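You operate a simulated robot arm through the tools that you are given. There is no shell and no other tool. Be economical: measure what you need, move in short steps, check, and stop when the job is done.

Carry out the task below with a simulated two-armed robot. There is one attempt and no reset: what you move stays moved.

JOB
Take the silver spacer and leave it in the inside of the orange kit tray. Close the bottom blue drawer. Put the silver spring on the top of the end table. Do these in any order.

Only the result counts: the job must be done as asked and must still hold three seconds after the hand-in. Knocking over, shifting, dropping, spilling or breaking anything else fails it.

ROBOT AND FRAMES
Two 7-joint arms with two-finger parallel grippers on one trunk, on a base that drives. Base frame: it is fixed to the floor where the robot stands at the start and does not move with it; the origin is under the middle of the robot, x ahead of it, y to its left, z up; the surface under the hand at the start is at about z = 840. Units: mm, rad, N and s.
The left shoulder is at the start at [50, 187, 985], the right one opposite. With the tool pointing down near the work surface each hand reaches from about 100 to 660 mm from the robot's upright axis, wherever it stands, measured 20 degrees to its own side. Places, roughly: bottom blue drawer [2200, -4900, 200]; inside of the orange kit tray (13x25 cm) [-1680, 1820, 780]; silver spring [3000, -5250, 500]; top of the end table [500, -3500, 800]. Payload 3.43 kg a hand.
The tool frame of a hand sits at the grasp point between the pads (the TCP): z along the fingers, y along the line on which they close. The tips reach 30 mm beyond it. The gripper opens to 94 mm. The fingers are 28 mm wide and 10 mm thick; the gripper's body (50 by 96 mm) begins 55 mm behind the TCP.
Orientation is told as [roll, pitch, yaw] about the base's x, y, z axes, in that order, counted from this pose: with the fingers straight down and closing along the base's y, the tool's x points along the base's -x, its y along +y and its z along -z.

CONTROLS
- The arms move only by the tool send_rows. It takes "left_plan", "right_plan" or both (then of equal length, played together; a hand with none holds still); each is a list of rows, each an object (a shift or turn left out is 0, a gripper value left out holds the last) with "delta_pos": the shift along the tool's x, y, z in units of 250 mm (1.0 is 250 mm), a list of three; "rot": the turn, a rotation vector about the tool's x, y, z in units of 120 degrees (1.0 is 120 degrees), a list of three; "claw": the gripper command, from -1 (shut) to 1 (fully open), values between in proportion. In form: [{"delta_pos": [dx, dy, dz], "rot": [ax, ay, az], "claw": claw}, ...]. A call has 1 to 20 rows; each row is the pose to reach, as a shift and turn from the pose commanded when the call began, along the tool's axes at that moment. A call with a number of a shift or a turn outside -1 to 1 is refused whole. Rows are played at 5 a second. More than 50 mm and 0.15 rad between two rows, or a gripper value outside its range, and nothing of the call is played. Where a pose cannot be reached the arm comes as near as it can. A force on the tool above 40 N (or 10 N above the force at the start of the call, whichever is more), or a blocked arm, ends the call early, and 0.2 s more pass. Each finger travels about 153 mm/s and halts on what it meets, pressing with about 37 N; the grip force reading is that of the motor and also rises with nothing between the fingers. The clock runs only during rows and for 0.2 s after the last one: add rows that repeat a pose to give the fingers time. The reply holds the time, the measured pose of the TCP, the force on the tool along the base axes, the opening and the grip force, in the units named above and with some noise, with the torque about the TCP (base axes, N m) and any sound that the robot's microphone picked up, and new pictures: "views" is both (left out), scene, wrist or none (wrist: the cameras of the hands that moved).
- Cameras (640 x 400 px; columns grow to the right, rows downward): "scene" is now at [148.6, -21.3, 1171.3]; the picture's right is [-0.23, -0.97, 0.00], its down [-0.30, 0.07, -0.95] and it looks along [0.93, -0.22, -0.31] (base axes); focal length 287 px, centre (320, 200). "left" rides on the left gripper at [76, -14, -103] in its tool frame; the picture's right is [0.18, 0.98, 0.00], its down [-0.75, 0.14, -0.64] and it looks along [-0.63, 0.12, 0.77] (tool axes); focal length 243 px, centre (320, 200). "right" rides on the right gripper at [76, 14, -102] in its tool frame; the picture's right is [-0.18, 0.98, 0.00], its down [-0.75, -0.14, -0.64] and it looks along [-0.63, -0.12, 0.77] (tool axes); focal length 243 px, centre (320, 200). There is no depth. A picture from a camera that has moved, and an enlarged one, comes with that camera's place and axes in the base frame and with its lens.
- slide_trunk(by): slides the trunk up (or, below 0, down) by that many mm; the arms and the scene camera ride with it, the base frame stays. It gives what a move gives, with no picture.
- base_move(legs): drives the robot by 1 to 6 legs, each [ahead, left, turn to the left] in mm, mm and rad, along the robot's own axes; the way and the turn of a leg run together, so that a leg with both is an arc; at most 1500 mm and 3.142 rad a leg. The arms and the cameras ride along, it lands a little off, and it stops where it bumps. It gives what a move gives, and a new picture of the scene camera.
- turn_head(pan, tilt): turns the head with the scene camera to pan (to the left, within 1.396 rad either way) and tilt (down, from -0.506 to 1.204), counted from straight ahead of the robot. It gives what a move gives, and a new picture of the scene camera.
- close_up(camera, box): a new picture of the part [left, top, right, bottom] of that camera's present view, enlarged. The clock stands still meanwhile.
- hand_in(): hands the job in; it is judged then, once.

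Work in short steps. Places have to be worked out from the pictures, the camera data and where the tool is seen: move nearer, look again, correct. Check each grasp and each placing, and mend what went wrong. You have 165 turns and 260 pictures in all, those below and enlarged ones among them. Open the grippers and draw the arms clear of the work before you hand the job in, unless the task says otherwise; then end with one line.

The tools are called after ">>>" by a JSON object that holds its "fn" and its "kwargs". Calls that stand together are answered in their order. send_rows: Moves the arms, as the interface text tells. Its arguments: {"type":"object","properties":{"left_plan":{"type":"array","items":{"type":"object","properties":{"delta_pos":{"type":"array","items":{"type":"number"}},"rot":{"type":"array","items":{"type":"number"}},"claw":{"type":"number"}}}},"right_plan":{"type":"array","items":{"type":"object","properties":{"delta_pos":{"type":"array","items":{"type":"number"}},"rot":{"type":"array","items":{"type":"number"}},"claw":{"type":"number"}}}},"views":{"type":"string","enum":["both","scene","wrist","none"]}},"required":[]} The other tools are called the same way: slide_trunk (by) slides the trunk up or down; base_move (legs) drives the base; turn_head (pan, tilt) turns the head that bears the scene camera; close_up (camera, box) takes an enlarged picture of a part of a camera's view; hand_in () hands the job in.

At the start:

```text
clock: 0.0
left_eef_pos: [447.0, 130.4, 1106.1]
left_tcp_rot: [0.0, 0.0, 0.0]
left_force: [-0.2, -0.7, -0.3]
left_torque: [-0.01, 0.03, 0.01]
left_opening: 94.0
left_finger_force: 0.0
right_eef_pos: [357.9, -187.3, 1085.4]
right_tcp_rot: [0.002, 0.001, -0.001]
right_force: [-0.1, 0.1, 0.1]
right_torque: [0.01, 0.0, -0.03]
right_opening: 94.0
right_finger_force: 0.0
trunk travel left (down, up): [-200.0, 232.0]
robot x, y, heading: [-1.9, 2.4, 0.002]
head pan, tilt: [-0.237, 0.312]
```

scene: 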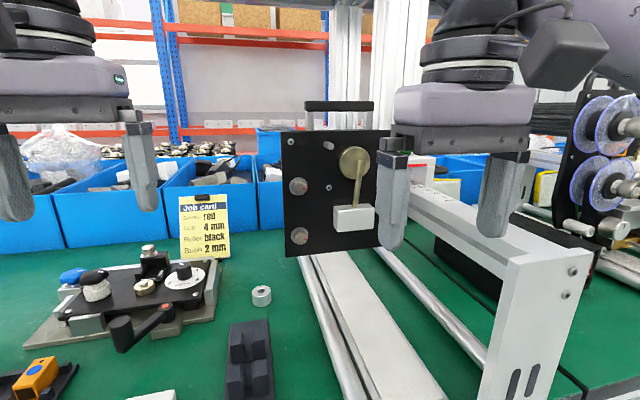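
right: 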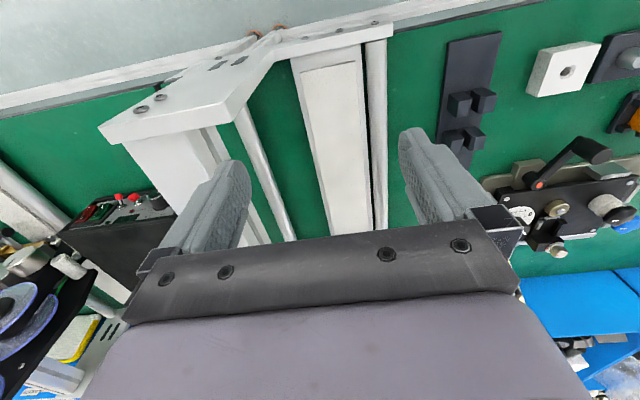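
left: 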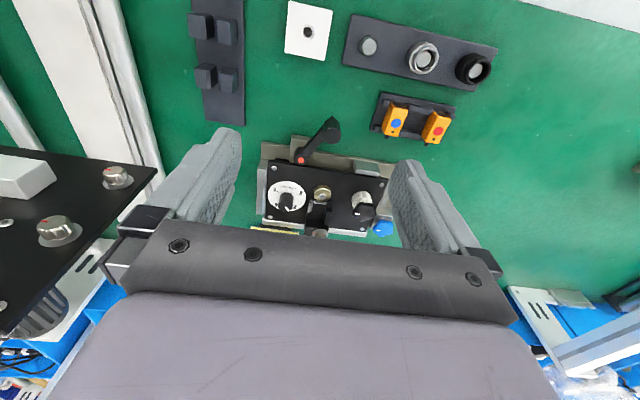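

I see a small silver ring-like part on the bench near [600,-20]; other parts lie nearer the robot. I'll look down at the bench for a full overview and zoom in on the ring.

>>> {"fn": "close_up", "kwargs": {"camera": "scene", "box": [160, 180, 400, 330]}}

>>> {"fn": "turn_head", "kwargs": {"pan": 0.1, "tilt": 0.9}}

```text
2.67 times, centred on (280, 255) of scene
camera zoom: at [148.6, -21.3, 1171.3], right [-0.23, -0.97, 0.0], down [-0.3, 0.07, -0.95], along [0.93, -0.22, -0.31], focal length 766 px, centre (427, 53)
```

zoom: 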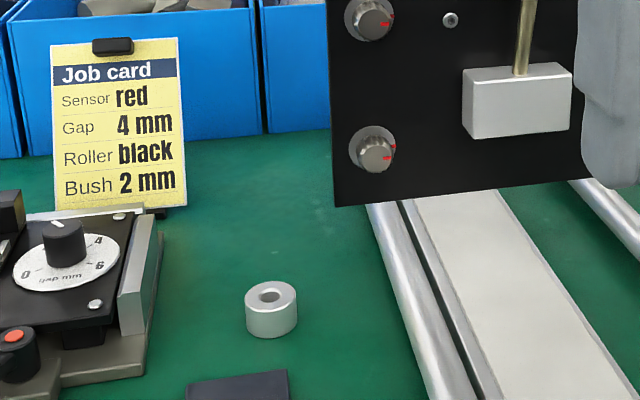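

```text
clock: 1.0
left_eef_pos: [447.7, 129.6, 1106.7]
left_tcp_rot: [0.0, 0.001, 0.001]
left_force: [0.1, -0.3, 0.6]
left_torque: [0.0, 0.02, -0.01]
left_opening: 93.9
left_finger_force: 0.1
right_eef_pos: [357.9, -187.1, 1084.9]
right_tcp_rot: [0.001, -0.001, 0.0]
right_force: [0.2, 0.3, 0.0]
right_torque: [-0.01, 0.02, 0.0]
right_opening: 94.0
right_finger_force: 0.1
trunk travel left (down, up): [-200.0, 232.0]
robot x, y, heading: [0.1, -2.2, -0.006]
head pan, tilt: [0.099, 0.901]
camera scene: at [133.1, 8.1, 1120.1], right [0.1, -1.0, 0.0], down [-0.78, -0.08, -0.62], along [0.62, 0.06, -0.78], focal length 287 px, centre (320, 200)
```

scene: 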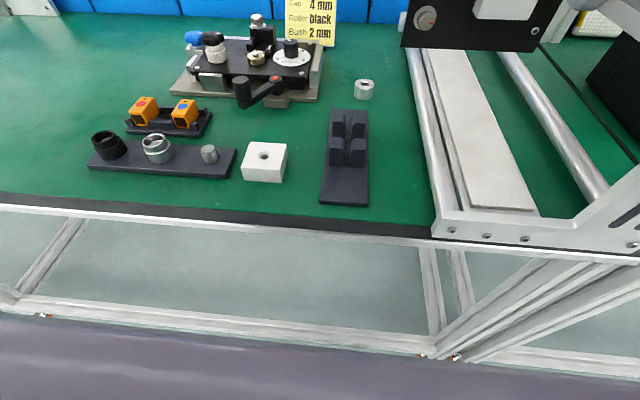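

The spacer is the ring near [599,-22], close to a raised black plate (corner about [588,-64,933]). I'll approach with the left hand yawed -45° and leaning away from the plate: yaw first, staying high.

>>> {"fn": "send_rows", "kwargs": {"left_plan": [{"delta_pos": [-0.05, -0.05, 0.03], "rot": [0, 0, 0.0625], "claw": 1}, {"delta_pos": [-0.1, -0.1, 0.06], "rot": [0, 0, 0.125]}, {"delta_pos": [-0.15, -0.15, 0.1], "rot": [0, 0, 0.1875]}, {"delta_pos": [-0.2, -0.2, 0.13], "rot": [0, 0, 0.25]}, {"delta_pos": [-0.25, -0.25, 0.16], "rot": [0, 0, 0.3125]}, {"delta_pos": [-0.3, -0.3, 0.2], "rot": [0, 0, 0.375]}], "views": "wrist"}}

```text
clock: 2.4
left_eef_pos: [496.1, 74.6, 1042.0]
left_tcp_rot: [0.0, -0.002, -0.785]
left_force: [-0.3, 0.4, -0.1]
left_torque: [-0.04, 0.01, -0.02]
left_opening: 94.1
left_finger_force: 0.1
left hand out of reach, approached as far as the arm can: row 6
right_eef_pos: [357.8, -186.5, 1084.4]
right_tcp_rot: [-0.002, -0.001, 0.0]
right_force: [-0.2, -0.2, -1.2]
right_torque: [-0.02, -0.01, -0.01]
right_opening: 93.8
right_finger_force: 0.0
trunk travel left (down, up): [-200.0, 232.0]
robot x, y, heading: [0.3, 3.0, 0.001]
head pan, tilt: [0.099, 0.901]
camera left: at [433.3, 117.2, 1143.4], right [0.56, 0.83, 0.0], down [0.63, -0.43, 0.64], along [0.53, -0.36, -0.77], focal length 243 px, centre (320, 200)
```

left: 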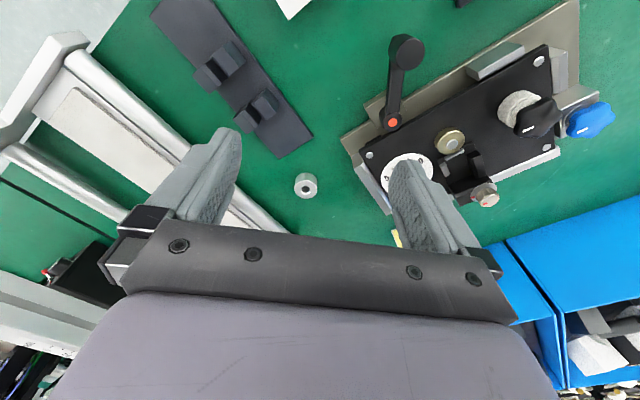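

Ring confirmed at about [596,-18]. Next I tilt the hand 25° back in place.

>>> {"fn": "send_rows", "kwargs": {"left_plan": [{"delta_pos": [0, 0, 0.05], "rot": [0, -0.07, 0]}, {"delta_pos": [0, 0, 0.1], "rot": [0, -0.14, 0]}, {"delta_pos": [0, 0, 0.15], "rot": [0, -0.2083, 0]}, {"delta_pos": [0, 0, 0.15], "rot": [0, -0.2083, 0], "claw": 0.4}], "views": "wrist"}}

```text
clock: 3.4
left_eef_pos: [498.1, 73.0, 1004.4]
left_tcp_rot: [-0.001, -0.438, -0.785]
left_force: [-0.1, 0.3, 0.2]
left_torque: [-0.02, -0.01, 0.02]
left_opening: 65.7
left_finger_force: 0.1
right_eef_pos: [357.4, -188.4, 1086.1]
right_tcp_rot: [0.001, 0.0, 0.0]
right_force: [0.1, -0.8, -0.1]
right_torque: [0.01, -0.02, 0.01]
right_opening: 94.1
right_finger_force: 0.1
trunk travel left (down, up): [-200.0, 232.0]
robot x, y, heading: [-3.8, -2.1, 0.002]
head pan, tilt: [0.099, 0.901]
camera left: at [408.8, 141.9, 1064.8], right [0.58, 0.81, -0.08], down [0.39, -0.19, 0.9], along [0.72, -0.55, -0.43], focal length 243 px, centre (320, 200)
```

left: 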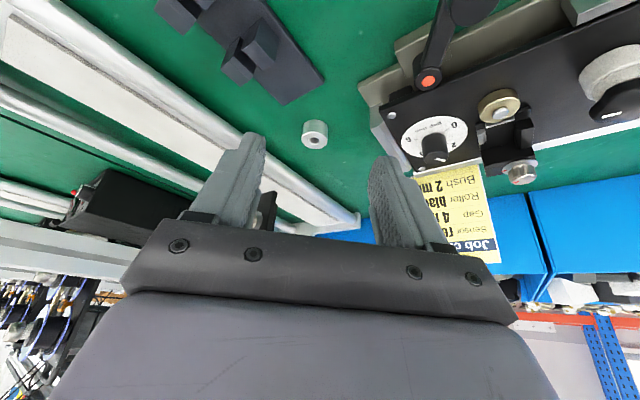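

Ring seen again at ≈[595,-17]. I reduce the tilt to 15° and move to a pre-grasp point 80 mm back along the tool.

>>> {"fn": "send_rows", "kwargs": {"left_plan": [{"delta_pos": [-0.1, 0.007, 0.123], "rot": [0, 0.028, 0]}, {"delta_pos": [-0.2, 0.014, 0.246], "rot": [0, 0.056, 0]}, {"delta_pos": [-0.298, 0.02, 0.368], "rot": [0, 0.0833, 0]}, {"delta_pos": [-0.298, 0.02, 0.368], "rot": [0, 0.0833, 0]}], "views": "both"}}

```text
clock: 4.4
left_eef_pos: [556.7, 19.9, 963.7]
left_tcp_rot: [0.001, -0.305, -0.787]
left_force: [0.6, 0.9, -0.5]
left_torque: [-0.02, 0.01, -0.02]
left_opening: 65.8
left_finger_force: 0.0
left hand out of reach, approached as far as the arm can: row 3, 4
right_eef_pos: [357.6, -188.2, 1084.8]
right_tcp_rot: [0.002, 0.002, -0.001]
right_force: [0.2, 1.0, 0.7]
right_torque: [0.01, 0.04, 0.03]
right_opening: 93.8
right_finger_force: 0.0
trunk travel left (down, up): [-200.0, 232.0]
robot x, y, heading: [0.8, -0.3, -0.004]
head pan, tilt: [0.099, 0.901]
camera scene: at [133.0, 8.1, 1120.0], right [0.1, -1.0, 0.0], down [-0.78, -0.08, -0.62], along [0.62, 0.06, -0.78], focal length 287 px, centre (320, 200)
camera left: at [474.5, 82.6, 1039.5], right [0.57, 0.82, -0.06], down [0.47, -0.27, 0.84], along [0.67, -0.5, -0.54], focal length 243 px, centre (320, 200)
```

scene: 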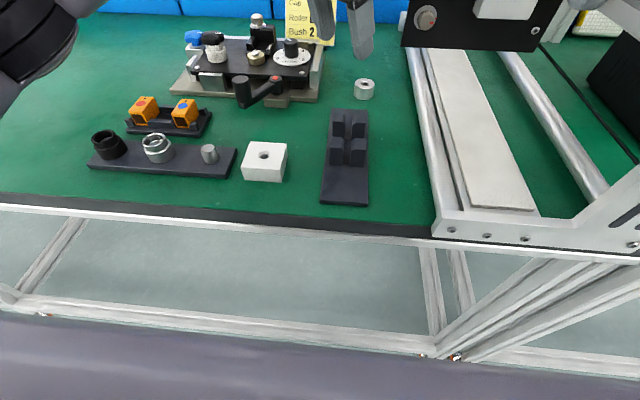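
left: 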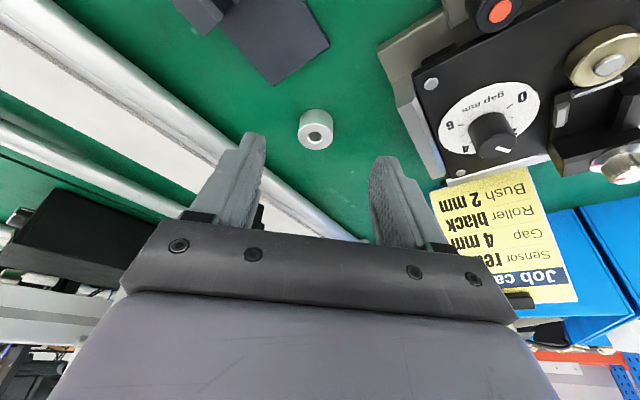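

The arm is at its reach limit because the wrist is far above the shoulder. Raising the trunk 90 mm and using a ~20° lean should bring the ring within reach without driving.

>>> {"fn": "slide_trunk", "kwargs": {"by": 90}}

```text
clock: 5.6
left_eef_pos: [556.6, 19.9, 1054.2]
left_tcp_rot: [0.001, -0.305, -0.786]
left_force: [0.3, -0.3, 0.6]
left_torque: [-0.03, -0.01, -0.01]
left_opening: 65.9
left_finger_force: 0.0
right_eef_pos: [357.4, -187.7, 1175.4]
right_tcp_rot: [0.002, 0.0, 0.001]
right_force: [0.4, -0.8, -0.5]
right_torque: [0.01, -0.02, -0.03]
right_opening: 94.0
right_finger_force: 0.1
trunk travel left (down, up): [-290.0, 142.0]
robot x, y, heading: [1.5, -2.6, 0.005]
head pan, tilt: [0.099, 0.901]
```

Now descend toward the pre-grasp (about [572,6,942]).

>>> {"fn": "send_rows", "kwargs": {"left_plan": [{"delta_pos": [0.018, 0.001, 0.15], "rot": [0, -0.01, 0]}, {"delta_pos": [0.037, 0.003, 0.3], "rot": [0, -0.021, 0]}, {"delta_pos": [0.055, 0.004, 0.452], "rot": [0, -0.021, 0]}, {"delta_pos": [0.055, 0.004, 0.452], "rot": [0, -0.021, 0]}], "views": "wrist"}}

```text
clock: 6.6
left_eef_pos: [570.0, 6.5, 942.9]
left_tcp_rot: [0.002, -0.348, -0.785]
left_force: [-0.7, 0.5, -0.2]
left_torque: [0.0, 0.01, 0.0]
left_opening: 66.0
left_finger_force: 0.0
right_eef_pos: [357.2, -187.4, 1176.2]
right_tcp_rot: [0.002, 0.0, 0.0]
right_force: [0.0, -0.1, 0.2]
right_torque: [0.01, 0.02, 0.02]
right_opening: 94.0
right_finger_force: 0.1
trunk travel left (down, up): [-290.0, 142.0]
robot x, y, heading: [3.0, 1.2, 0.001]
head pan, tilt: [0.099, 0.901]
camera left: at [486.0, 71.2, 1013.0], right [0.57, 0.82, -0.06], down [0.45, -0.25, 0.86], along [0.69, -0.52, -0.5], focal length 243 px, centre (320, 200)
```

left: 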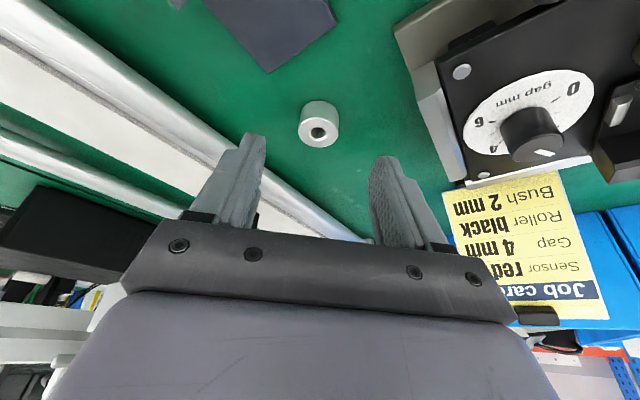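

Ring at about [599,-20], centred between the fingers. I advance along the tool to the grasp height (TCP z≈876).

>>> {"fn": "send_rows", "kwargs": {"left_plan": [{"delta_pos": [-0.01, 0.003, 0.14]}, {"delta_pos": [-0.015, 0.005, 0.22]}, {"delta_pos": [-0.02, 0.007, 0.292]}, {"delta_pos": [-0.02, 0.007, 0.292]}], "views": "both"}}

```text
clock: 7.6
left_eef_pos: [588.8, -8.3, 890.3]
left_tcp_rot: [-0.001, -0.352, -0.781]
left_force: [-0.4, -0.5, 0.1]
left_torque: [0.01, -0.03, -0.01]
left_opening: 66.0
left_finger_force: 0.2
left hand out of reach, approached as far as the arm can: row 3, 4
right_eef_pos: [357.3, -188.0, 1174.5]
right_tcp_rot: [0.002, 0.0, 0.001]
right_force: [0.6, 0.6, -0.3]
right_torque: [0.0, 0.0, -0.03]
right_opening: 94.3
right_finger_force: 0.2
trunk travel left (down, up): [-290.0, 142.0]
robot x, y, heading: [-2.6, 2.4, -0.004]
head pan, tilt: [0.099, 0.901]
camera scene: at [133.0, 8.1, 1210.1], right [0.1, -1.0, 0.0], down [-0.78, -0.08, -0.62], along [0.62, 0.06, -0.78], focal length 287 px, centre (320, 200)
camera left: at [503.7, 56.6, 961.2], right [0.57, 0.82, -0.06], down [0.45, -0.24, 0.86], along [0.69, -0.52, -0.5], focal length 243 px, centre (320, 200)
```

scene: 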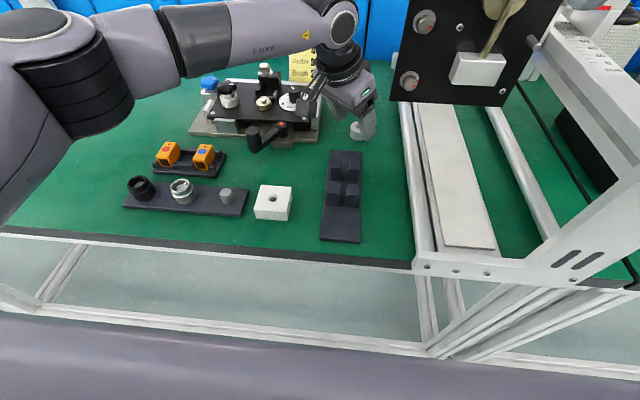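
left: 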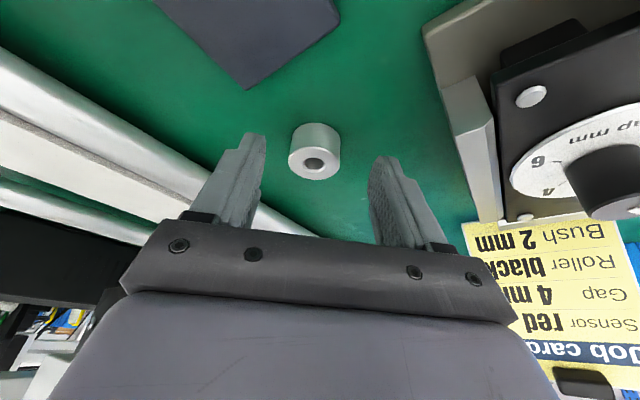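

14 mm short in height; sliding the trunk down 14 mm carries the rigid arm straight down around the ring.

>>> {"fn": "slide_trunk", "kwargs": {"by": -14}}

>>> {"fn": "close_up", "kwargs": {"camera": "left", "box": [160, 80, 480, 280]}}

```text
clock: 8.3
left_eef_pos: [588.3, -6.7, 877.4]
left_tcp_rot: [0.001, -0.348, -0.78]
left_force: [0.4, 1.5, 0.0]
left_torque: [0.02, 0.03, -0.04]
left_opening: 66.2
left_finger_force: 0.1
right_eef_pos: [357.5, -186.8, 1161.3]
right_tcp_rot: [0.003, 0.0, 0.0]
right_force: [0.6, -0.5, -0.5]
right_torque: [-0.04, -0.01, 0.01]
right_opening: 94.2
right_finger_force: 0.2
trunk travel left (down, up): [-276.0, 156.0]
robot x, y, heading: [-3.3, 1.5, 0.0]
head pan, tilt: [0.099, 0.901]
```

```text
2.00 times, centred on (320, 180) of left
camera zoom: at [503.5, 56.7, 947.2], right [0.57, 0.82, -0.06], down [0.45, -0.24, 0.86], along [0.69, -0.52, -0.5], focal length 485 px, centre (320, 240)
```

zoom: 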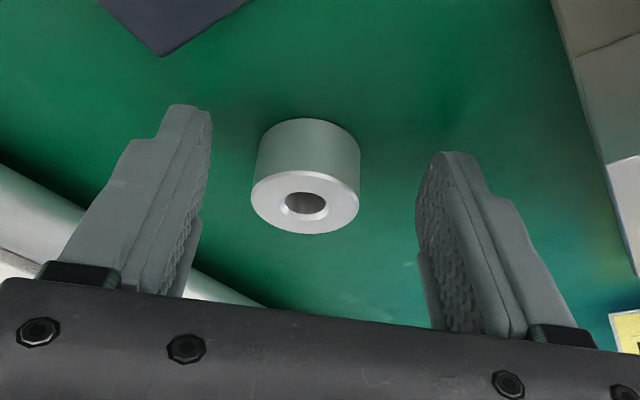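

The ring centre projects right where predicted, just at the tips' depth. I lower the trunk 3 mm more and close gently.

>>> {"fn": "slide_trunk", "kwargs": {"by": -3}}

>>> {"fn": "send_rows", "kwargs": {"left_plan": [{"claw": 0.1}, {"claw": -0.2}, {"claw": -0.6}, {"claw": -1}, {"claw": -1}], "views": "wrist"}}

```text
clock: 8.8
left_eef_pos: [589.3, -6.6, 873.2]
left_tcp_rot: [-0.001, -0.35, -0.778]
left_force: [-0.3, 0.0, 0.4]
left_torque: [0.0, 0.0, 0.01]
left_opening: 65.7
left_finger_force: 0.1
right_eef_pos: [357.4, -188.0, 1157.6]
right_tcp_rot: [0.004, 0.0, 0.0]
right_force: [-0.7, -0.6, -0.4]
right_torque: [0.03, -0.02, -0.02]
right_opening: 93.8
right_finger_force: 0.0
trunk travel left (down, up): [-273.0, 159.0]
robot x, y, heading: [-1.3, -2.3, 0.0]
head pan, tilt: [0.099, 0.901]
```

```text
clock: 10.0
left_eef_pos: [588.8, -8.0, 874.2]
left_tcp_rot: [0.001, -0.349, -0.78]
left_force: [-0.4, 1.3, -0.6]
left_torque: [0.03, 0.0, -0.01]
left_opening: 31.9
left_finger_force: 37.3
right_eef_pos: [357.0, -187.2, 1158.4]
right_tcp_rot: [0.002, 0.0, -0.001]
right_force: [-0.3, -0.2, -0.2]
right_torque: [0.0, -0.04, -0.03]
right_opening: 94.0
right_finger_force: 0.0
trunk travel left (down, up): [-273.0, 159.0]
robot x, y, heading: [-0.4, -3.0, 0.003]
head pan, tilt: [0.099, 0.901]
camera left: at [503.7, 56.7, 944.2], right [0.57, 0.82, -0.06], down [0.45, -0.24, 0.86], along [0.69, -0.52, -0.5], focal length 243 px, centre (320, 200)
```

left: 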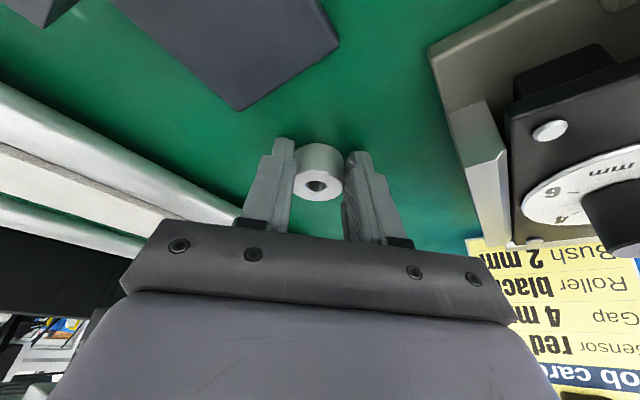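

The fingers hold it at 32 mm. I lift with the trunk and check.

>>> {"fn": "slide_trunk", "kwargs": {"by": 60}}

>>> {"fn": "close_up", "kwargs": {"camera": "left", "box": [160, 80, 480, 280]}}

```text
clock: 11.0
left_eef_pos: [588.4, -7.4, 932.6]
left_tcp_rot: [0.0, -0.349, -0.78]
left_force: [-0.3, -0.2, -1.0]
left_torque: [0.01, -0.01, 0.02]
left_opening: 31.8
left_finger_force: 37.4
right_eef_pos: [357.4, -188.2, 1219.4]
right_tcp_rot: [0.003, 0.0, 0.001]
right_force: [-0.1, 0.1, -0.3]
right_torque: [0.03, 0.03, -0.02]
right_opening: 94.2
right_finger_force: 0.1
trunk travel left (down, up): [-333.0, 99.0]
robot x, y, heading: [1.3, 1.6, -0.005]
head pan, tilt: [0.099, 0.901]
```

```text
2.00 times, centred on (320, 180) of left
camera zoom: at [503.8, 56.6, 1004.0], right [0.57, 0.82, -0.06], down [0.45, -0.24, 0.86], along [0.69, -0.52, -0.5], focal length 485 px, centre (320, 240)
```

zoom: 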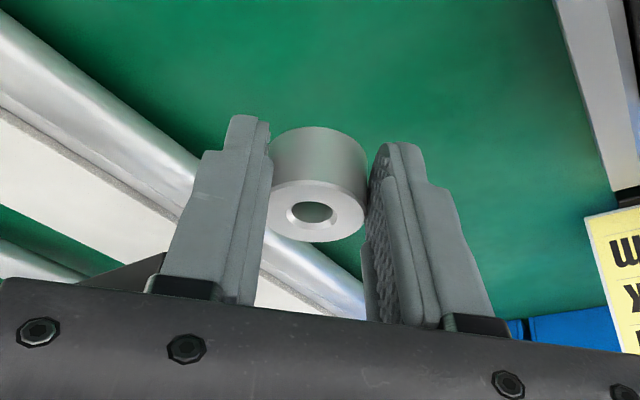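

Held firmly. Retract up and away from the plate while restoring the hand to vertical.

>>> {"fn": "send_rows", "kwargs": {"left_plan": [{"delta_pos": [0, 0, -0.19]}, {"delta_pos": [0, 0, -0.38]}, {"delta_pos": [0.1, 0, -0.53], "rot": [0, 0.03, 0]}, {"delta_pos": [0.2, 0, -0.68], "rot": [0, 0.06, 0]}, {"delta_pos": [0.3, 0, -0.83], "rot": [0, 0.09, 0]}, {"delta_pos": [0.4, 0, -0.93], "rot": [0, 0.12, 0]}, {"delta_pos": [0.5, 0, -1.0], "rot": [0, 0.167, 0]}, {"delta_pos": [0.5, 0, -1.0], "rot": [0, 0.167, 0]}], "views": "wrist"}}

>>> {"fn": "turn_head", "kwargs": {"pan": 1.39, "tilt": 0.4}}

>>> {"fn": "turn_head", "kwargs": {"pan": -1.39, "tilt": 0.4}}

```text
clock: 12.8
left_eef_pos: [442.8, 133.5, 1125.5]
left_tcp_rot: [0.001, 0.002, -0.779]
left_force: [-0.2, -0.8, -0.2]
left_torque: [0.0, 0.03, 0.0]
left_opening: 32.3
left_finger_force: 36.7
right_eef_pos: [358.0, -188.6, 1218.1]
right_tcp_rot: [0.003, 0.001, 0.002]
right_force: [0.2, -0.1, 0.0]
right_torque: [-0.01, 0.0, 0.0]
right_opening: 94.1
right_finger_force: 0.0
trunk travel left (down, up): [-333.0, 99.0]
robot x, y, heading: [3.1, 2.9, -0.003]
head pan, tilt: [0.099, 0.901]
camera left: at [380.7, 176.7, 1228.4], right [0.56, 0.83, 0.0], down [0.64, -0.43, 0.64], along [0.53, -0.36, -0.77], focal length 243 px, centre (320, 200)
```

left: 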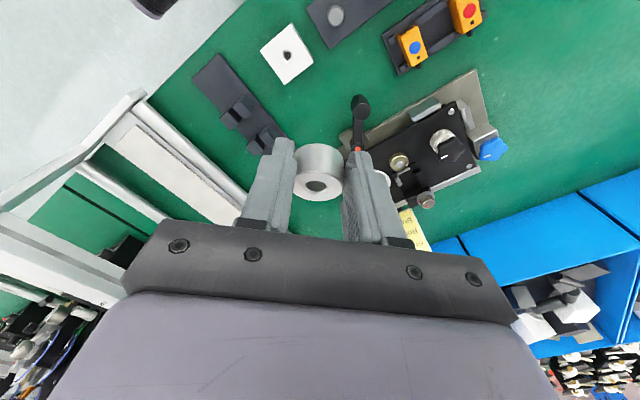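

```text
clock: 14.2
left_eef_pos: [444.5, 133.0, 1125.4]
left_tcp_rot: [-0.001, -0.001, -0.78]
left_force: [0.5, 0.4, -0.5]
left_torque: [0.0, 0.01, 0.01]
left_opening: 32.0
left_finger_force: 37.5
right_eef_pos: [356.3, -187.8, 1218.3]
right_tcp_rot: [0.002, 0.001, 0.001]
right_force: [-0.3, -0.4, -0.3]
right_torque: [-0.02, 0.0, 0.0]
right_opening: 94.1
right_finger_force: 0.0
trunk travel left (down, up): [-333.0, 99.0]
robot x, y, heading: [-1.9, 1.2, -0.005]
head pan, tilt: [1.389, 0.4]
camera scene: at [74.7, 91.7, 1296.0], right [0.98, -0.18, 0.0], down [-0.07, -0.38, -0.92], along [0.17, 0.91, -0.39], focal length 287 px, centre (320, 200)
```

scene: 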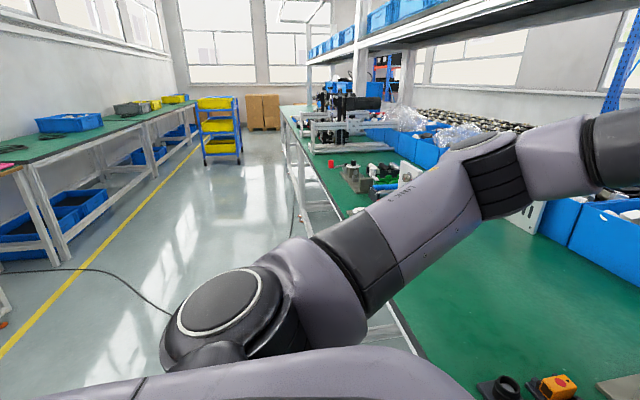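

```text
clock: 16.7
left_eef_pos: [445.2, 133.5, 1124.8]
left_tcp_rot: [0.0, 0.002, -0.778]
left_force: [0.1, 0.3, -1.4]
left_torque: [0.02, -0.01, 0.01]
left_opening: 32.0
left_finger_force: 37.7
right_eef_pos: [356.6, -187.4, 1219.0]
right_tcp_rot: [0.002, 0.001, 0.0]
right_force: [0.0, 1.4, -0.2]
right_torque: [-0.02, 0.01, 0.0]
right_opening: 94.1
right_finger_force: 0.0
trunk travel left (down, up): [-333.0, 99.0]
robot x, y, heading: [1.5, 1.4, 0.001]
head pan, tilt: [-1.389, 0.4]
camera scene: at [74.7, -90.5, 1296.1], right [-0.98, -0.18, 0.0], down [-0.07, 0.38, -0.92], along [0.17, -0.91, -0.39], focal length 287 px, centre (320, 200)
```

scene: 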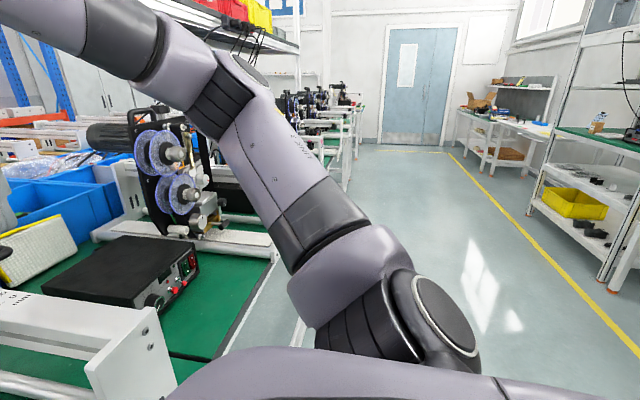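

Spacer is in hand. I back away 450 mm from the bench and turn left toward the tray table behind.

>>> {"fn": "base_move", "kwargs": {"legs": [[-450, 0, 0], [0, 0, 2.3]]}}

>>> {"fn": "turn_head", "kwargs": {"pan": 0.0, "tilt": 0.4}}

```text
clock: 24.8
left_eef_pos: [-837.6, 253.8, 1125.4]
left_tcp_rot: [0.0, 0.0, 1.491]
left_force: [0.1, -0.1, 0.3]
left_torque: [-0.01, 0.0, -0.02]
left_opening: 32.0
left_finger_force: 37.3
right_eef_pos: [-535.4, 396.3, 1217.8]
right_tcp_rot: [-0.001, 0.0, 2.27]
right_force: [-0.3, -0.8, 0.9]
right_torque: [0.01, 0.02, -0.02]
right_opening: 94.1
right_finger_force: 0.1
trunk travel left (down, up): [-333.0, 99.0]
robot x, y, heading: [-449.5, 0.5, 2.27]
head pan, tilt: [-1.389, 0.4]
camera scene: at [-428.2, 117.8, 1296.1], right [0.77, -0.64, 0.0], down [-0.25, -0.3, -0.92], along [0.59, 0.71, -0.39], focal length 287 px, centre (320, 200)
```

scene: 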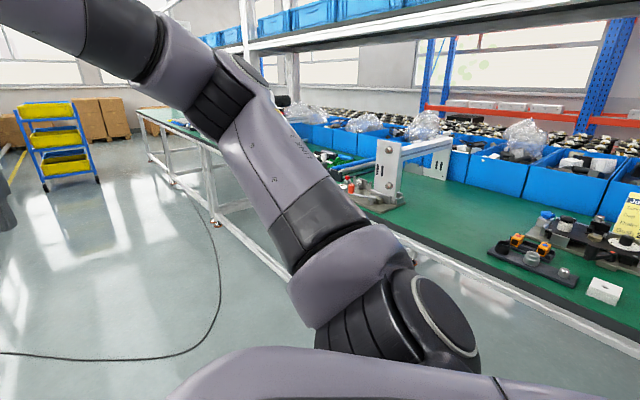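

```text
clock: 26.3
left_eef_pos: [-837.6, 255.5, 1125.9]
left_tcp_rot: [0.0, 0.0, 1.49]
left_force: [0.6, 0.1, -0.3]
left_torque: [-0.03, 0.01, 0.0]
left_opening: 31.8
left_finger_force: 37.8
right_eef_pos: [-535.6, 395.5, 1218.0]
right_tcp_rot: [0.004, 0.001, 2.27]
right_force: [-0.2, 0.1, 0.1]
right_torque: [0.03, 0.0, 0.0]
right_opening: 94.3
right_finger_force: 0.1
trunk travel left (down, up): [-333.0, 99.0]
robot x, y, heading: [-450.6, -4.0, 2.276]
head pan, tilt: [0.0, 0.4]
camera scene: at [-546.7, 117.3, 1296.1], right [0.77, 0.64, 0.0], down [0.25, -0.3, -0.92], along [-0.59, 0.71, -0.39], focal length 287 px, centre (320, 200)
```

scene: 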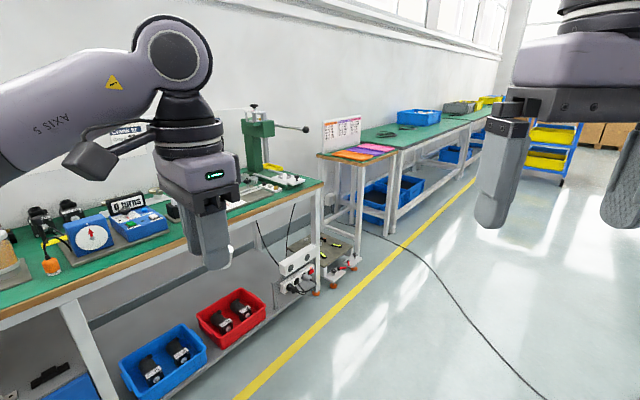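

The colored trays on the small stand at (365,153) match the given place. Zoom in.

>>> {"fn": "close_up", "kwargs": {"camera": "scene", "box": [300, 100, 420, 175]}}

```text
5.33 times, centred on (360, 138) of scene
camera zoom: at [-546.7, 117.3, 1296.1], right [0.77, 0.64, 0.0], down [0.25, -0.3, -0.92], along [-0.59, 0.71, -0.39], focal length 1531 px, centre (107, 533)
```

zoom: 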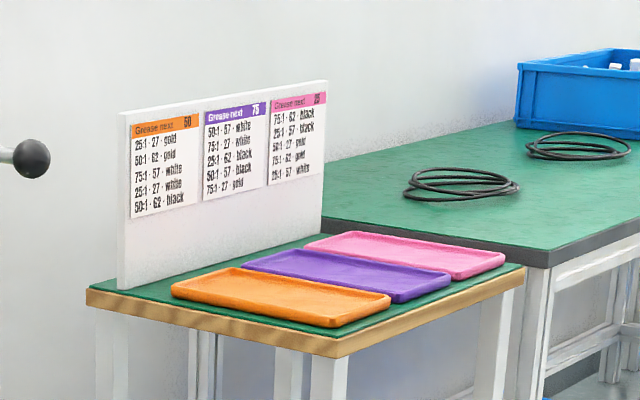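

Orange tray centre ≈[-1680,1830], stand corner ≈[-1510,1717]. I'll drive to about [-1130,1500] keeping the heading, clear of the floor cable and the press, in two legs.

>>> {"fn": "base_move", "kwargs": {"legs": [[1216, -577, 0], [320, 100, -0.03]]}}

>>> {"fn": "turn_head", "kwargs": {"pan": 0.3, "tilt": 0.8}}

```text
clock: 34.9
left_eef_pos: [-1449.0, 1746.3, 1125.8]
left_tcp_rot: [0.001, -0.001, 1.464]
left_force: [-0.2, -0.5, -1.3]
left_torque: [0.01, -0.02, 0.02]
left_opening: 32.0
left_finger_force: 37.0
right_eef_pos: [-1143.9, 1878.6, 1217.4]
right_tcp_rot: [-0.001, 0.001, 2.244]
right_force: [-0.9, -0.8, 0.2]
right_torque: [0.01, 0.0, -0.01]
right_opening: 93.8
right_finger_force: 0.1
trunk travel left (down, up): [-333.0, 99.0]
robot x, y, heading: [-1068.1, 1482.0, 2.244]
head pan, tilt: [0.0, 0.4]
camera scene: at [-1162.5, 1600.9, 1296.0], right [0.78, 0.62, 0.0], down [0.24, -0.3, -0.92], along [-0.57, 0.72, -0.39], focal length 287 px, centre (320, 200)
```

scene: 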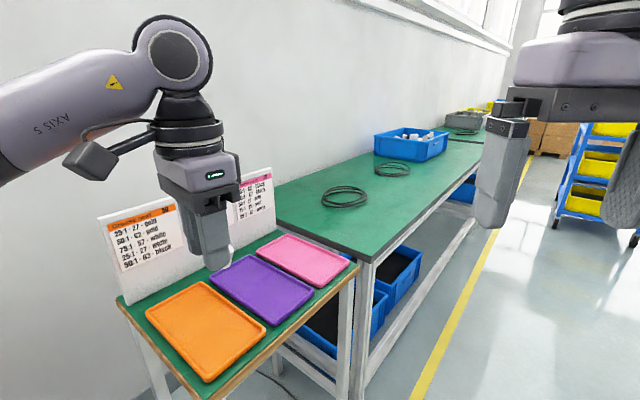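

```text
clock: 35.7
left_eef_pos: [-1448.1, 1746.3, 1124.7]
left_tcp_rot: [-0.001, 0.0, 1.465]
left_force: [-0.4, 0.1, -0.3]
left_torque: [-0.01, -0.04, 0.02]
left_opening: 32.1
left_finger_force: 37.2
right_eef_pos: [-1143.6, 1878.8, 1218.3]
right_tcp_rot: [0.002, -0.001, 2.243]
right_force: [0.6, 0.2, -0.5]
right_torque: [0.02, 0.03, 0.02]
right_opening: 93.8
right_finger_force: 0.0
trunk travel left (down, up): [-333.0, 99.0]
robot x, y, heading: [-1063.2, 1485.4, 2.243]
head pan, tilt: [0.3, 0.799]
camera scene: at [-1171.1, 1573.6, 1261.0], right [0.56, 0.83, 0.0], down [0.59, -0.4, -0.7], along [-0.58, 0.39, -0.72], focal length 287 px, centre (320, 200)
```

scene: 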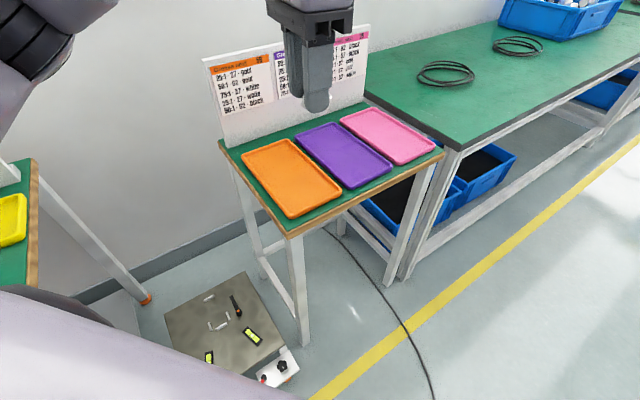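

Tray measured at ≈[-1660,1818]. I nudge the base 60 mm closer and lower the trunk.

>>> {"fn": "base_move", "kwargs": {"legs": [[59, -21, 0]]}}

>>> {"fn": "slide_trunk", "kwargs": {"by": -130}}

```text
clock: 36.7
left_eef_pos: [-1469.8, 1805.2, 1124.4]
left_tcp_rot: [-0.001, -0.001, 1.464]
left_force: [0.5, 0.2, -0.8]
left_torque: [0.02, 0.03, -0.02]
left_opening: 32.1
left_finger_force: 36.9
right_eef_pos: [-1164.4, 1938.0, 1218.1]
right_tcp_rot: [0.003, -0.001, 2.244]
right_force: [1.0, 0.0, -0.7]
right_torque: [-0.02, 0.0, 0.02]
right_opening: 93.9
right_finger_force: 0.0
trunk travel left (down, up): [-333.0, 99.0]
robot x, y, heading: [-1088.1, 1542.5, 2.25]
head pan, tilt: [0.3, 0.799]
camera scene: at [-1192.0, 1633.6, 1260.8], right [0.56, 0.83, 0.0], down [0.59, -0.4, -0.7], along [-0.58, 0.39, -0.72], focal length 287 px, centre (320, 200)
```

scene: 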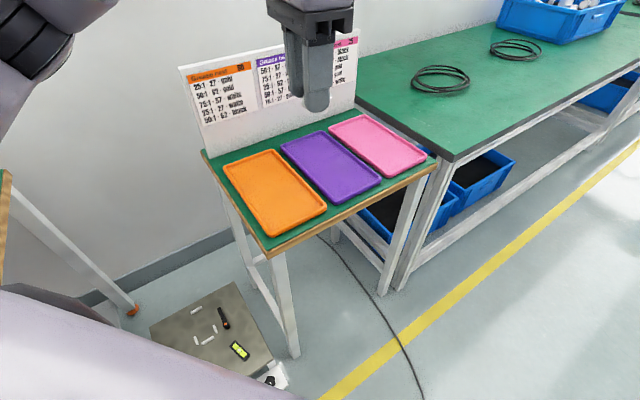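

```text
clock: 38.3
left_eef_pos: [-1469.8, 1805.2, 996.1]
left_tcp_rot: [0.001, 0.001, 1.463]
left_force: [0.2, -0.3, -0.9]
left_torque: [-0.01, 0.0, 0.05]
left_opening: 32.2
left_finger_force: 36.9
right_eef_pos: [-1165.1, 1937.4, 1088.6]
right_tcp_rot: [-0.001, -0.001, 2.245]
right_force: [-0.4, 0.0, -0.5]
right_torque: [0.01, -0.01, 0.03]
right_opening: 93.9
right_finger_force: 0.1
trunk travel left (down, up): [-203.0, 229.0]
robot x, y, heading: [-1086.4, 1540.7, 2.242]
head pan, tilt: [0.3, 0.799]
```

Target the near half of the tray, [-1620,1815]. Move over it at z≈896 with the 20° lean restored so the ring's bottom is flat.

>>> {"fn": "send_rows", "kwargs": {"left_plan": [{"delta_pos": [0.005, 0.15, 0.05], "rot": [0, -0.04, 0]}, {"delta_pos": [0.01, 0.3, 0.12], "rot": [0, -0.08, 0]}, {"delta_pos": [0.015, 0.45, 0.2], "rot": [0, -0.12, 0]}, {"delta_pos": [0.02, 0.6, 0.3], "rot": [0, -0.167, 0]}, {"delta_pos": [0.024, 0.6, 0.4], "rot": [0, -0.167, 0]}, {"delta_pos": [0.024, 0.6, 0.4], "rot": [0, -0.167, 0]}], "views": "both"}}

```text
clock: 39.7
left_eef_pos: [-1537.4, 1805.2, 877.1]
left_tcp_rot: [0.001, -0.334, 1.471]
left_force: [0.0, -0.1, -1.0]
left_torque: [-0.04, -0.03, 0.03]
left_opening: 32.0
left_finger_force: 37.5
left hand out of reach, approached as far as the arm can: row 3, 4, 5, 6
right_eef_pos: [-1166.1, 1938.7, 1087.8]
right_tcp_rot: [0.003, 0.003, 2.245]
right_force: [0.6, 0.1, -0.1]
right_torque: [-0.04, -0.04, 0.0]
right_opening: 93.9
right_finger_force: 0.1
trunk travel left (down, up): [-203.0, 229.0]
robot x, y, heading: [-1090.7, 1539.9, 2.243]
head pan, tilt: [0.3, 0.799]
camera scene: at [-1192.1, 1634.1, 1130.8], right [0.56, 0.83, 0.0], down [0.59, -0.4, -0.7], along [-0.58, 0.39, -0.72], focal length 287 px, centre (320, 200)
camera left: at [-1533.2, 1699.7, 949.6], right [-1.0, -0.07, -0.06], down [-0.09, 0.51, 0.85], along [-0.03, 0.85, -0.52], focal length 243 px, centre (320, 200)
```

scene: 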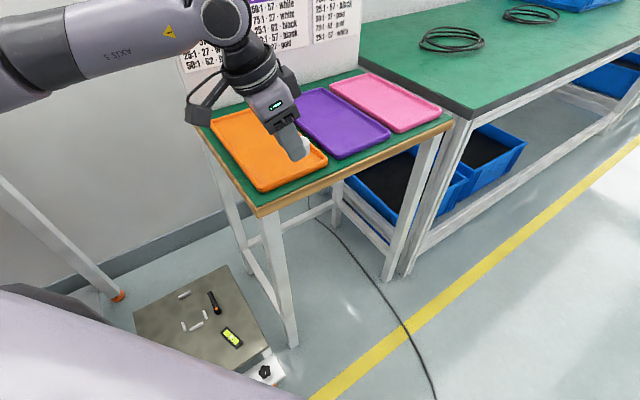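
left: 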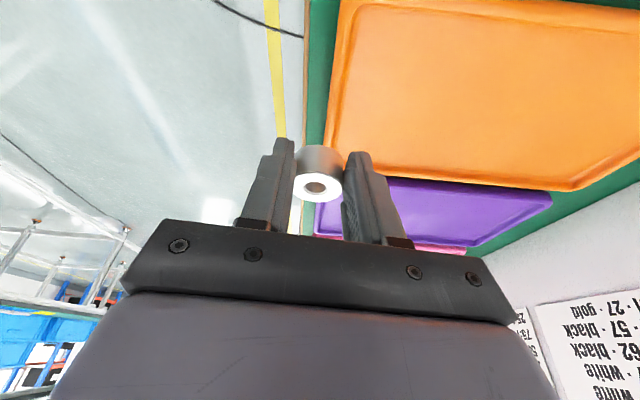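

Wrist yaw limits the reach here. I'll undo the tilt and the -45° yaw so the hand is square to the robot, then approach again.

>>> {"fn": "send_rows", "kwargs": {"left_plan": [{"delta_pos": [-0.02, 0, -0.075], "rot": [0, 0.055, 0]}, {"delta_pos": [-0.052, 0, -0.151], "rot": [0, 0.11, 0]}, {"delta_pos": [-0.052, 0, -0.151], "rot": [0, 0.16, 0]}], "views": "none"}}

>>> {"fn": "send_rows", "kwargs": {"left_plan": [{"rot": [0, 0, -0.0625]}, {"rot": [0, 0, -0.125]}, {"rot": [0, 0, -0.1875]}, {"rot": [0, 0, -0.25]}, {"rot": [0, 0, -0.3125]}, {"rot": [0, 0, -0.375]}, {"rot": [0, 0, -0.375]}], "views": "scene"}}

```text
clock: 40.5
left_eef_pos: [-1537.8, 1805.3, 916.4]
left_tcp_rot: [-0.001, -0.014, 1.465]
left_force: [0.1, 0.0, -0.9]
left_torque: [0.03, -0.02, -0.03]
left_opening: 32.0
left_finger_force: 37.0
right_eef_pos: [-1163.8, 1936.7, 1088.5]
right_tcp_rot: [0.002, 0.0, 2.244]
right_force: [-0.4, 0.3, 0.0]
right_torque: [0.0, 0.03, 0.02]
right_opening: 94.0
right_finger_force: 0.1
trunk travel left (down, up): [-203.0, 229.0]
robot x, y, heading: [-1087.6, 1541.8, 2.245]
head pan, tilt: [0.3, 0.799]
```

```text
clock: 42.1
left_eef_pos: [-1539.3, 1806.2, 915.8]
left_tcp_rot: [-0.011, -0.01, 2.251]
left_force: [-0.1, 0.8, -1.5]
left_torque: [0.02, 0.03, -0.01]
left_opening: 32.1
left_finger_force: 37.0
right_eef_pos: [-1164.0, 1938.1, 1088.5]
right_tcp_rot: [0.0, 0.001, 2.244]
right_force: [0.3, -0.1, -0.8]
right_torque: [-0.01, -0.01, 0.0]
right_opening: 93.6
right_finger_force: 0.0
trunk travel left (down, up): [-203.0, 229.0]
robot x, y, heading: [-1088.3, 1539.3, 2.244]
head pan, tilt: [0.3, 0.799]
camera scene: at [-1191.7, 1632.8, 1131.0], right [0.56, 0.83, 0.0], down [0.59, -0.4, -0.7], along [-0.58, 0.39, -0.72], focal length 287 px, centre (320, 200)
```

scene: 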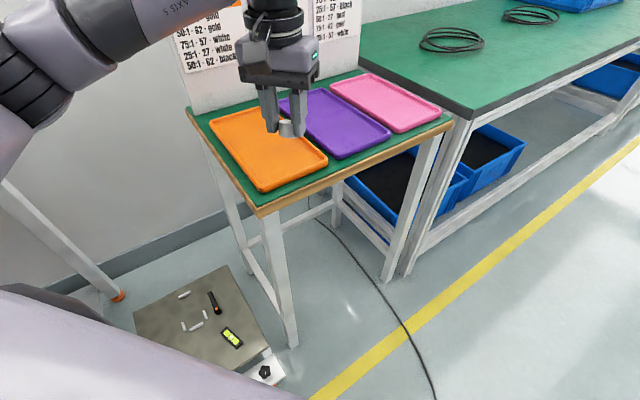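

Now move over the tray (−80 mm in x) with a tilt of 19° toward the robot.

>>> {"fn": "send_rows", "kwargs": {"left_plan": [{"delta_pos": [-0.1, 0.1, 0.03], "rot": [0, -0.055, 0]}, {"delta_pos": [-0.2, 0.2, 0.08], "rot": [0, -0.11, 0]}, {"delta_pos": [-0.228, 0.228, 0.12], "rot": [0, -0.16, 0]}, {"delta_pos": [-0.228, 0.228, 0.12], "rot": [0, -0.16, 0]}], "views": "both"}}

```text
clock: 43.1
left_eef_pos: [-1619.0, 1815.7, 885.0]
left_tcp_rot: [-0.012, -0.348, 2.255]
left_force: [-1.0, -0.2, -0.4]
left_torque: [-0.05, 0.02, 0.01]
left_opening: 32.2
left_finger_force: 37.3
right_eef_pos: [-1165.5, 1937.4, 1087.8]
right_tcp_rot: [0.002, 0.001, 2.245]
right_force: [0.1, 0.0, -0.2]
right_torque: [-0.02, 0.03, 0.0]
right_opening: 94.1
right_finger_force: 0.1
trunk travel left (down, up): [-203.0, 229.0]
robot x, y, heading: [-1089.3, 1543.5, 2.246]
head pan, tilt: [0.3, 0.799]
camera scene: at [-1191.7, 1632.8, 1131.0], right [0.56, 0.83, 0.0], down [0.59, -0.4, -0.7], along [-0.58, 0.39, -0.72], focal length 287 px, centre (320, 200)
camera left: at [-1539.6, 1741.8, 955.0], right [-0.66, -0.75, -0.07], down [-0.42, 0.29, 0.86], along [-0.62, 0.59, -0.51], focal length 243 px, centre (320, 200)
```

scene: 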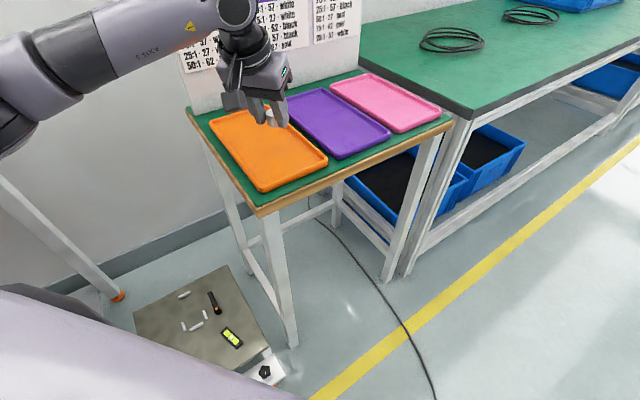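
left: 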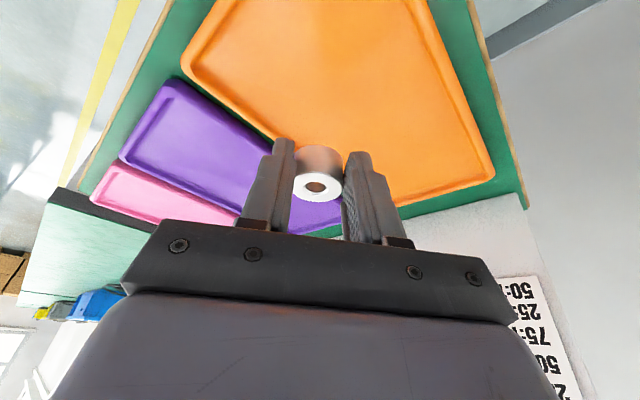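

Above the tray properly: the point below the ring is well inside. Lower 50 mm and check.

>>> {"fn": "send_rows", "kwargs": {"left_plan": [{"delta_pos": [0.034, 0, 0.094]}, {"delta_pos": [0.068, 0, 0.188]}, {"delta_pos": [0.068, 0, 0.188]}], "views": "wrist"}}

```text
clock: 43.9
left_eef_pos: [-1617.9, 1815.6, 834.2]
left_tcp_rot: [-0.01, -0.347, 2.253]
left_force: [0.4, -0.3, 0.1]
left_torque: [-0.05, -0.05, -0.01]
left_opening: 32.2
left_finger_force: 36.8
right_eef_pos: [-1162.4, 1937.0, 1088.7]
right_tcp_rot: [0.002, 0.001, 2.244]
right_force: [0.9, -0.5, 0.4]
right_torque: [-0.02, -0.03, -0.03]
right_opening: 93.7
right_finger_force: 0.0
trunk travel left (down, up): [-203.0, 229.0]
robot x, y, heading: [-1086.0, 1543.5, 2.246]
head pan, tilt: [0.3, 0.799]
camera left: at [-1539.4, 1741.5, 905.1], right [-0.66, -0.75, -0.07], down [-0.42, 0.29, 0.86], along [-0.62, 0.59, -0.51], focal length 243 px, centre (320, 200)
```

left: 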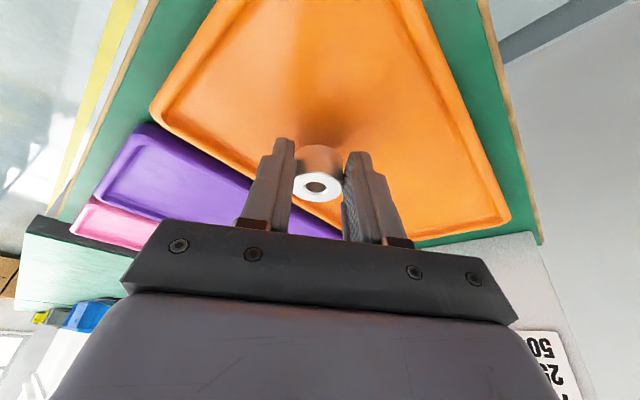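

Ring still hovers. Lower 12 mm, then check force.

>>> {"fn": "send_rows", "kwargs": {"left_plan": [{"delta_pos": [0.0055, 0, 0.015]}, {"delta_pos": [0.011, 0, 0.03]}, {"delta_pos": [0.0165, 0, 0.045]}, {"delta_pos": [0.0165, 0, 0.045]}], "views": "none"}}

>>> {"fn": "close_up", "kwargs": {"camera": "left", "box": [200, 40, 440, 190]}}

```text
clock: 44.9
left_eef_pos: [-1618.4, 1814.4, 822.8]
left_tcp_rot: [-0.009, -0.347, 2.254]
left_force: [-0.4, -0.4, -0.9]
left_torque: [-0.03, 0.01, 0.0]
left_opening: 32.0
left_finger_force: 36.7
right_eef_pos: [-1164.6, 1937.5, 1087.9]
right_tcp_rot: [0.002, -0.001, 2.245]
right_force: [0.1, -0.5, -0.4]
right_torque: [0.03, 0.04, -0.01]
right_opening: 94.3
right_finger_force: 0.0
trunk travel left (down, up): [-203.0, 229.0]
robot x, y, heading: [-1089.7, 1541.5, 2.249]
head pan, tilt: [0.3, 0.799]
```

```text
2.67 times, centred on (320, 115) of left
camera zoom: at [-1539.5, 1740.7, 893.7], right [-0.66, -0.75, -0.07], down [-0.42, 0.29, 0.86], along [-0.62, 0.59, -0.51], focal length 647 px, centre (320, 427)
```

zoom: 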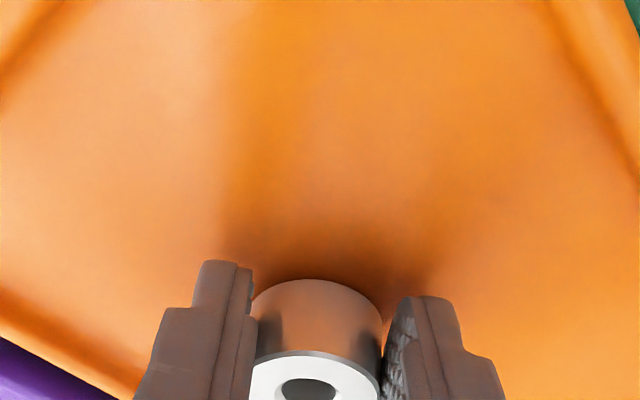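

Close to the floor now. Step down slowly in 2 mm rows up to 12 mm and watch for contact force.

>>> {"fn": "send_rows", "kwargs": {"left_plan": [{"delta_pos": [0.0027, 0, 0.0075]}, {"delta_pos": [0.0055, 0, 0.015]}, {"delta_pos": [0.008, 0, 0.0225]}], "views": "none"}}

>>> {"fn": "close_up", "kwargs": {"camera": "left", "box": [200, 40, 440, 190]}}

```text
clock: 45.7
left_eef_pos: [-1617.9, 1815.5, 820.5]
left_tcp_rot: [-0.012, -0.352, 2.254]
left_force: [0.8, -4.2, 13.9]
left_torque: [-0.03, 0.24, 0.07]
left_opening: 32.0
left_finger_force: 36.7
right_eef_pos: [-1163.2, 1935.9, 1089.8]
right_tcp_rot: [0.003, -0.002, 2.244]
right_force: [-0.9, -1.0, 0.0]
right_torque: [0.0, -0.01, -0.04]
right_opening: 93.9
right_finger_force: 0.1
trunk travel left (down, up): [-203.0, 229.0]
robot x, y, heading: [-1089.3, 1542.9, 2.243]
head pan, tilt: [0.3, 0.799]
```

```text
2.67 times, centred on (320, 115) of left
camera zoom: at [-1538.8, 1740.8, 891.0], right [-0.65, -0.75, -0.07], down [-0.42, 0.28, 0.86], along [-0.63, 0.6, -0.5], focal length 647 px, centre (320, 427)
```

zoom: 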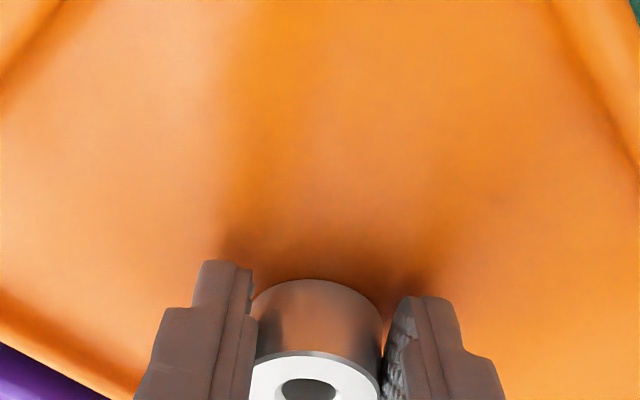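

Contact at 14 N. Open slowly, let it settle, then back out along the tool.

>>> {"fn": "send_rows", "kwargs": {"left_plan": [{"delta_pos": [-0.0025, 0, -0.007], "claw": -0.25}, {"delta_pos": [-0.0025, 0, -0.007], "claw": 0}, {"claw": 0.3, "delta_pos": [-0.0025, 0, -0.007]}, {"claw": 0.3, "delta_pos": [-0.0025, 0, -0.007]}, {"delta_pos": [-0.0025, 0, -0.1]}, {"delta_pos": [-0.0025, 0, -0.28]}, {"delta_pos": [-0.0025, 0, -0.45]}], "views": "wrist"}}

```text
clock: 47.3
left_eef_pos: [-1598.0, 1785.9, 924.1]
left_tcp_rot: [-0.011, -0.348, 2.255]
left_force: [-0.1, -0.1, -0.3]
left_torque: [0.0, 0.01, 0.01]
left_opening: 61.1
left_finger_force: 0.1
right_eef_pos: [-1164.4, 1938.0, 1088.3]
right_tcp_rot: [0.002, -0.002, 2.245]
right_force: [0.7, -0.1, 1.1]
right_torque: [0.02, -0.03, -0.01]
right_opening: 94.1
right_finger_force: 0.2
trunk travel left (down, up): [-203.0, 229.0]
robot x, y, heading: [-1091.8, 1538.0, 2.244]
head pan, tilt: [0.3, 0.799]
camera left: at [-1518.6, 1711.7, 995.1], right [-0.65, -0.75, -0.07], down [-0.42, 0.29, 0.86], along [-0.63, 0.59, -0.51], focal length 243 px, centre (320, 200)
```

left: 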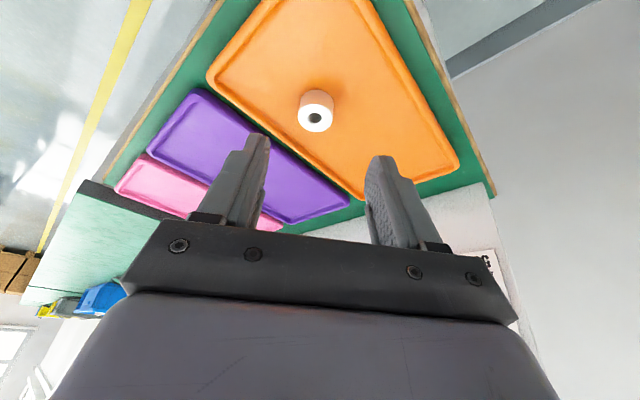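

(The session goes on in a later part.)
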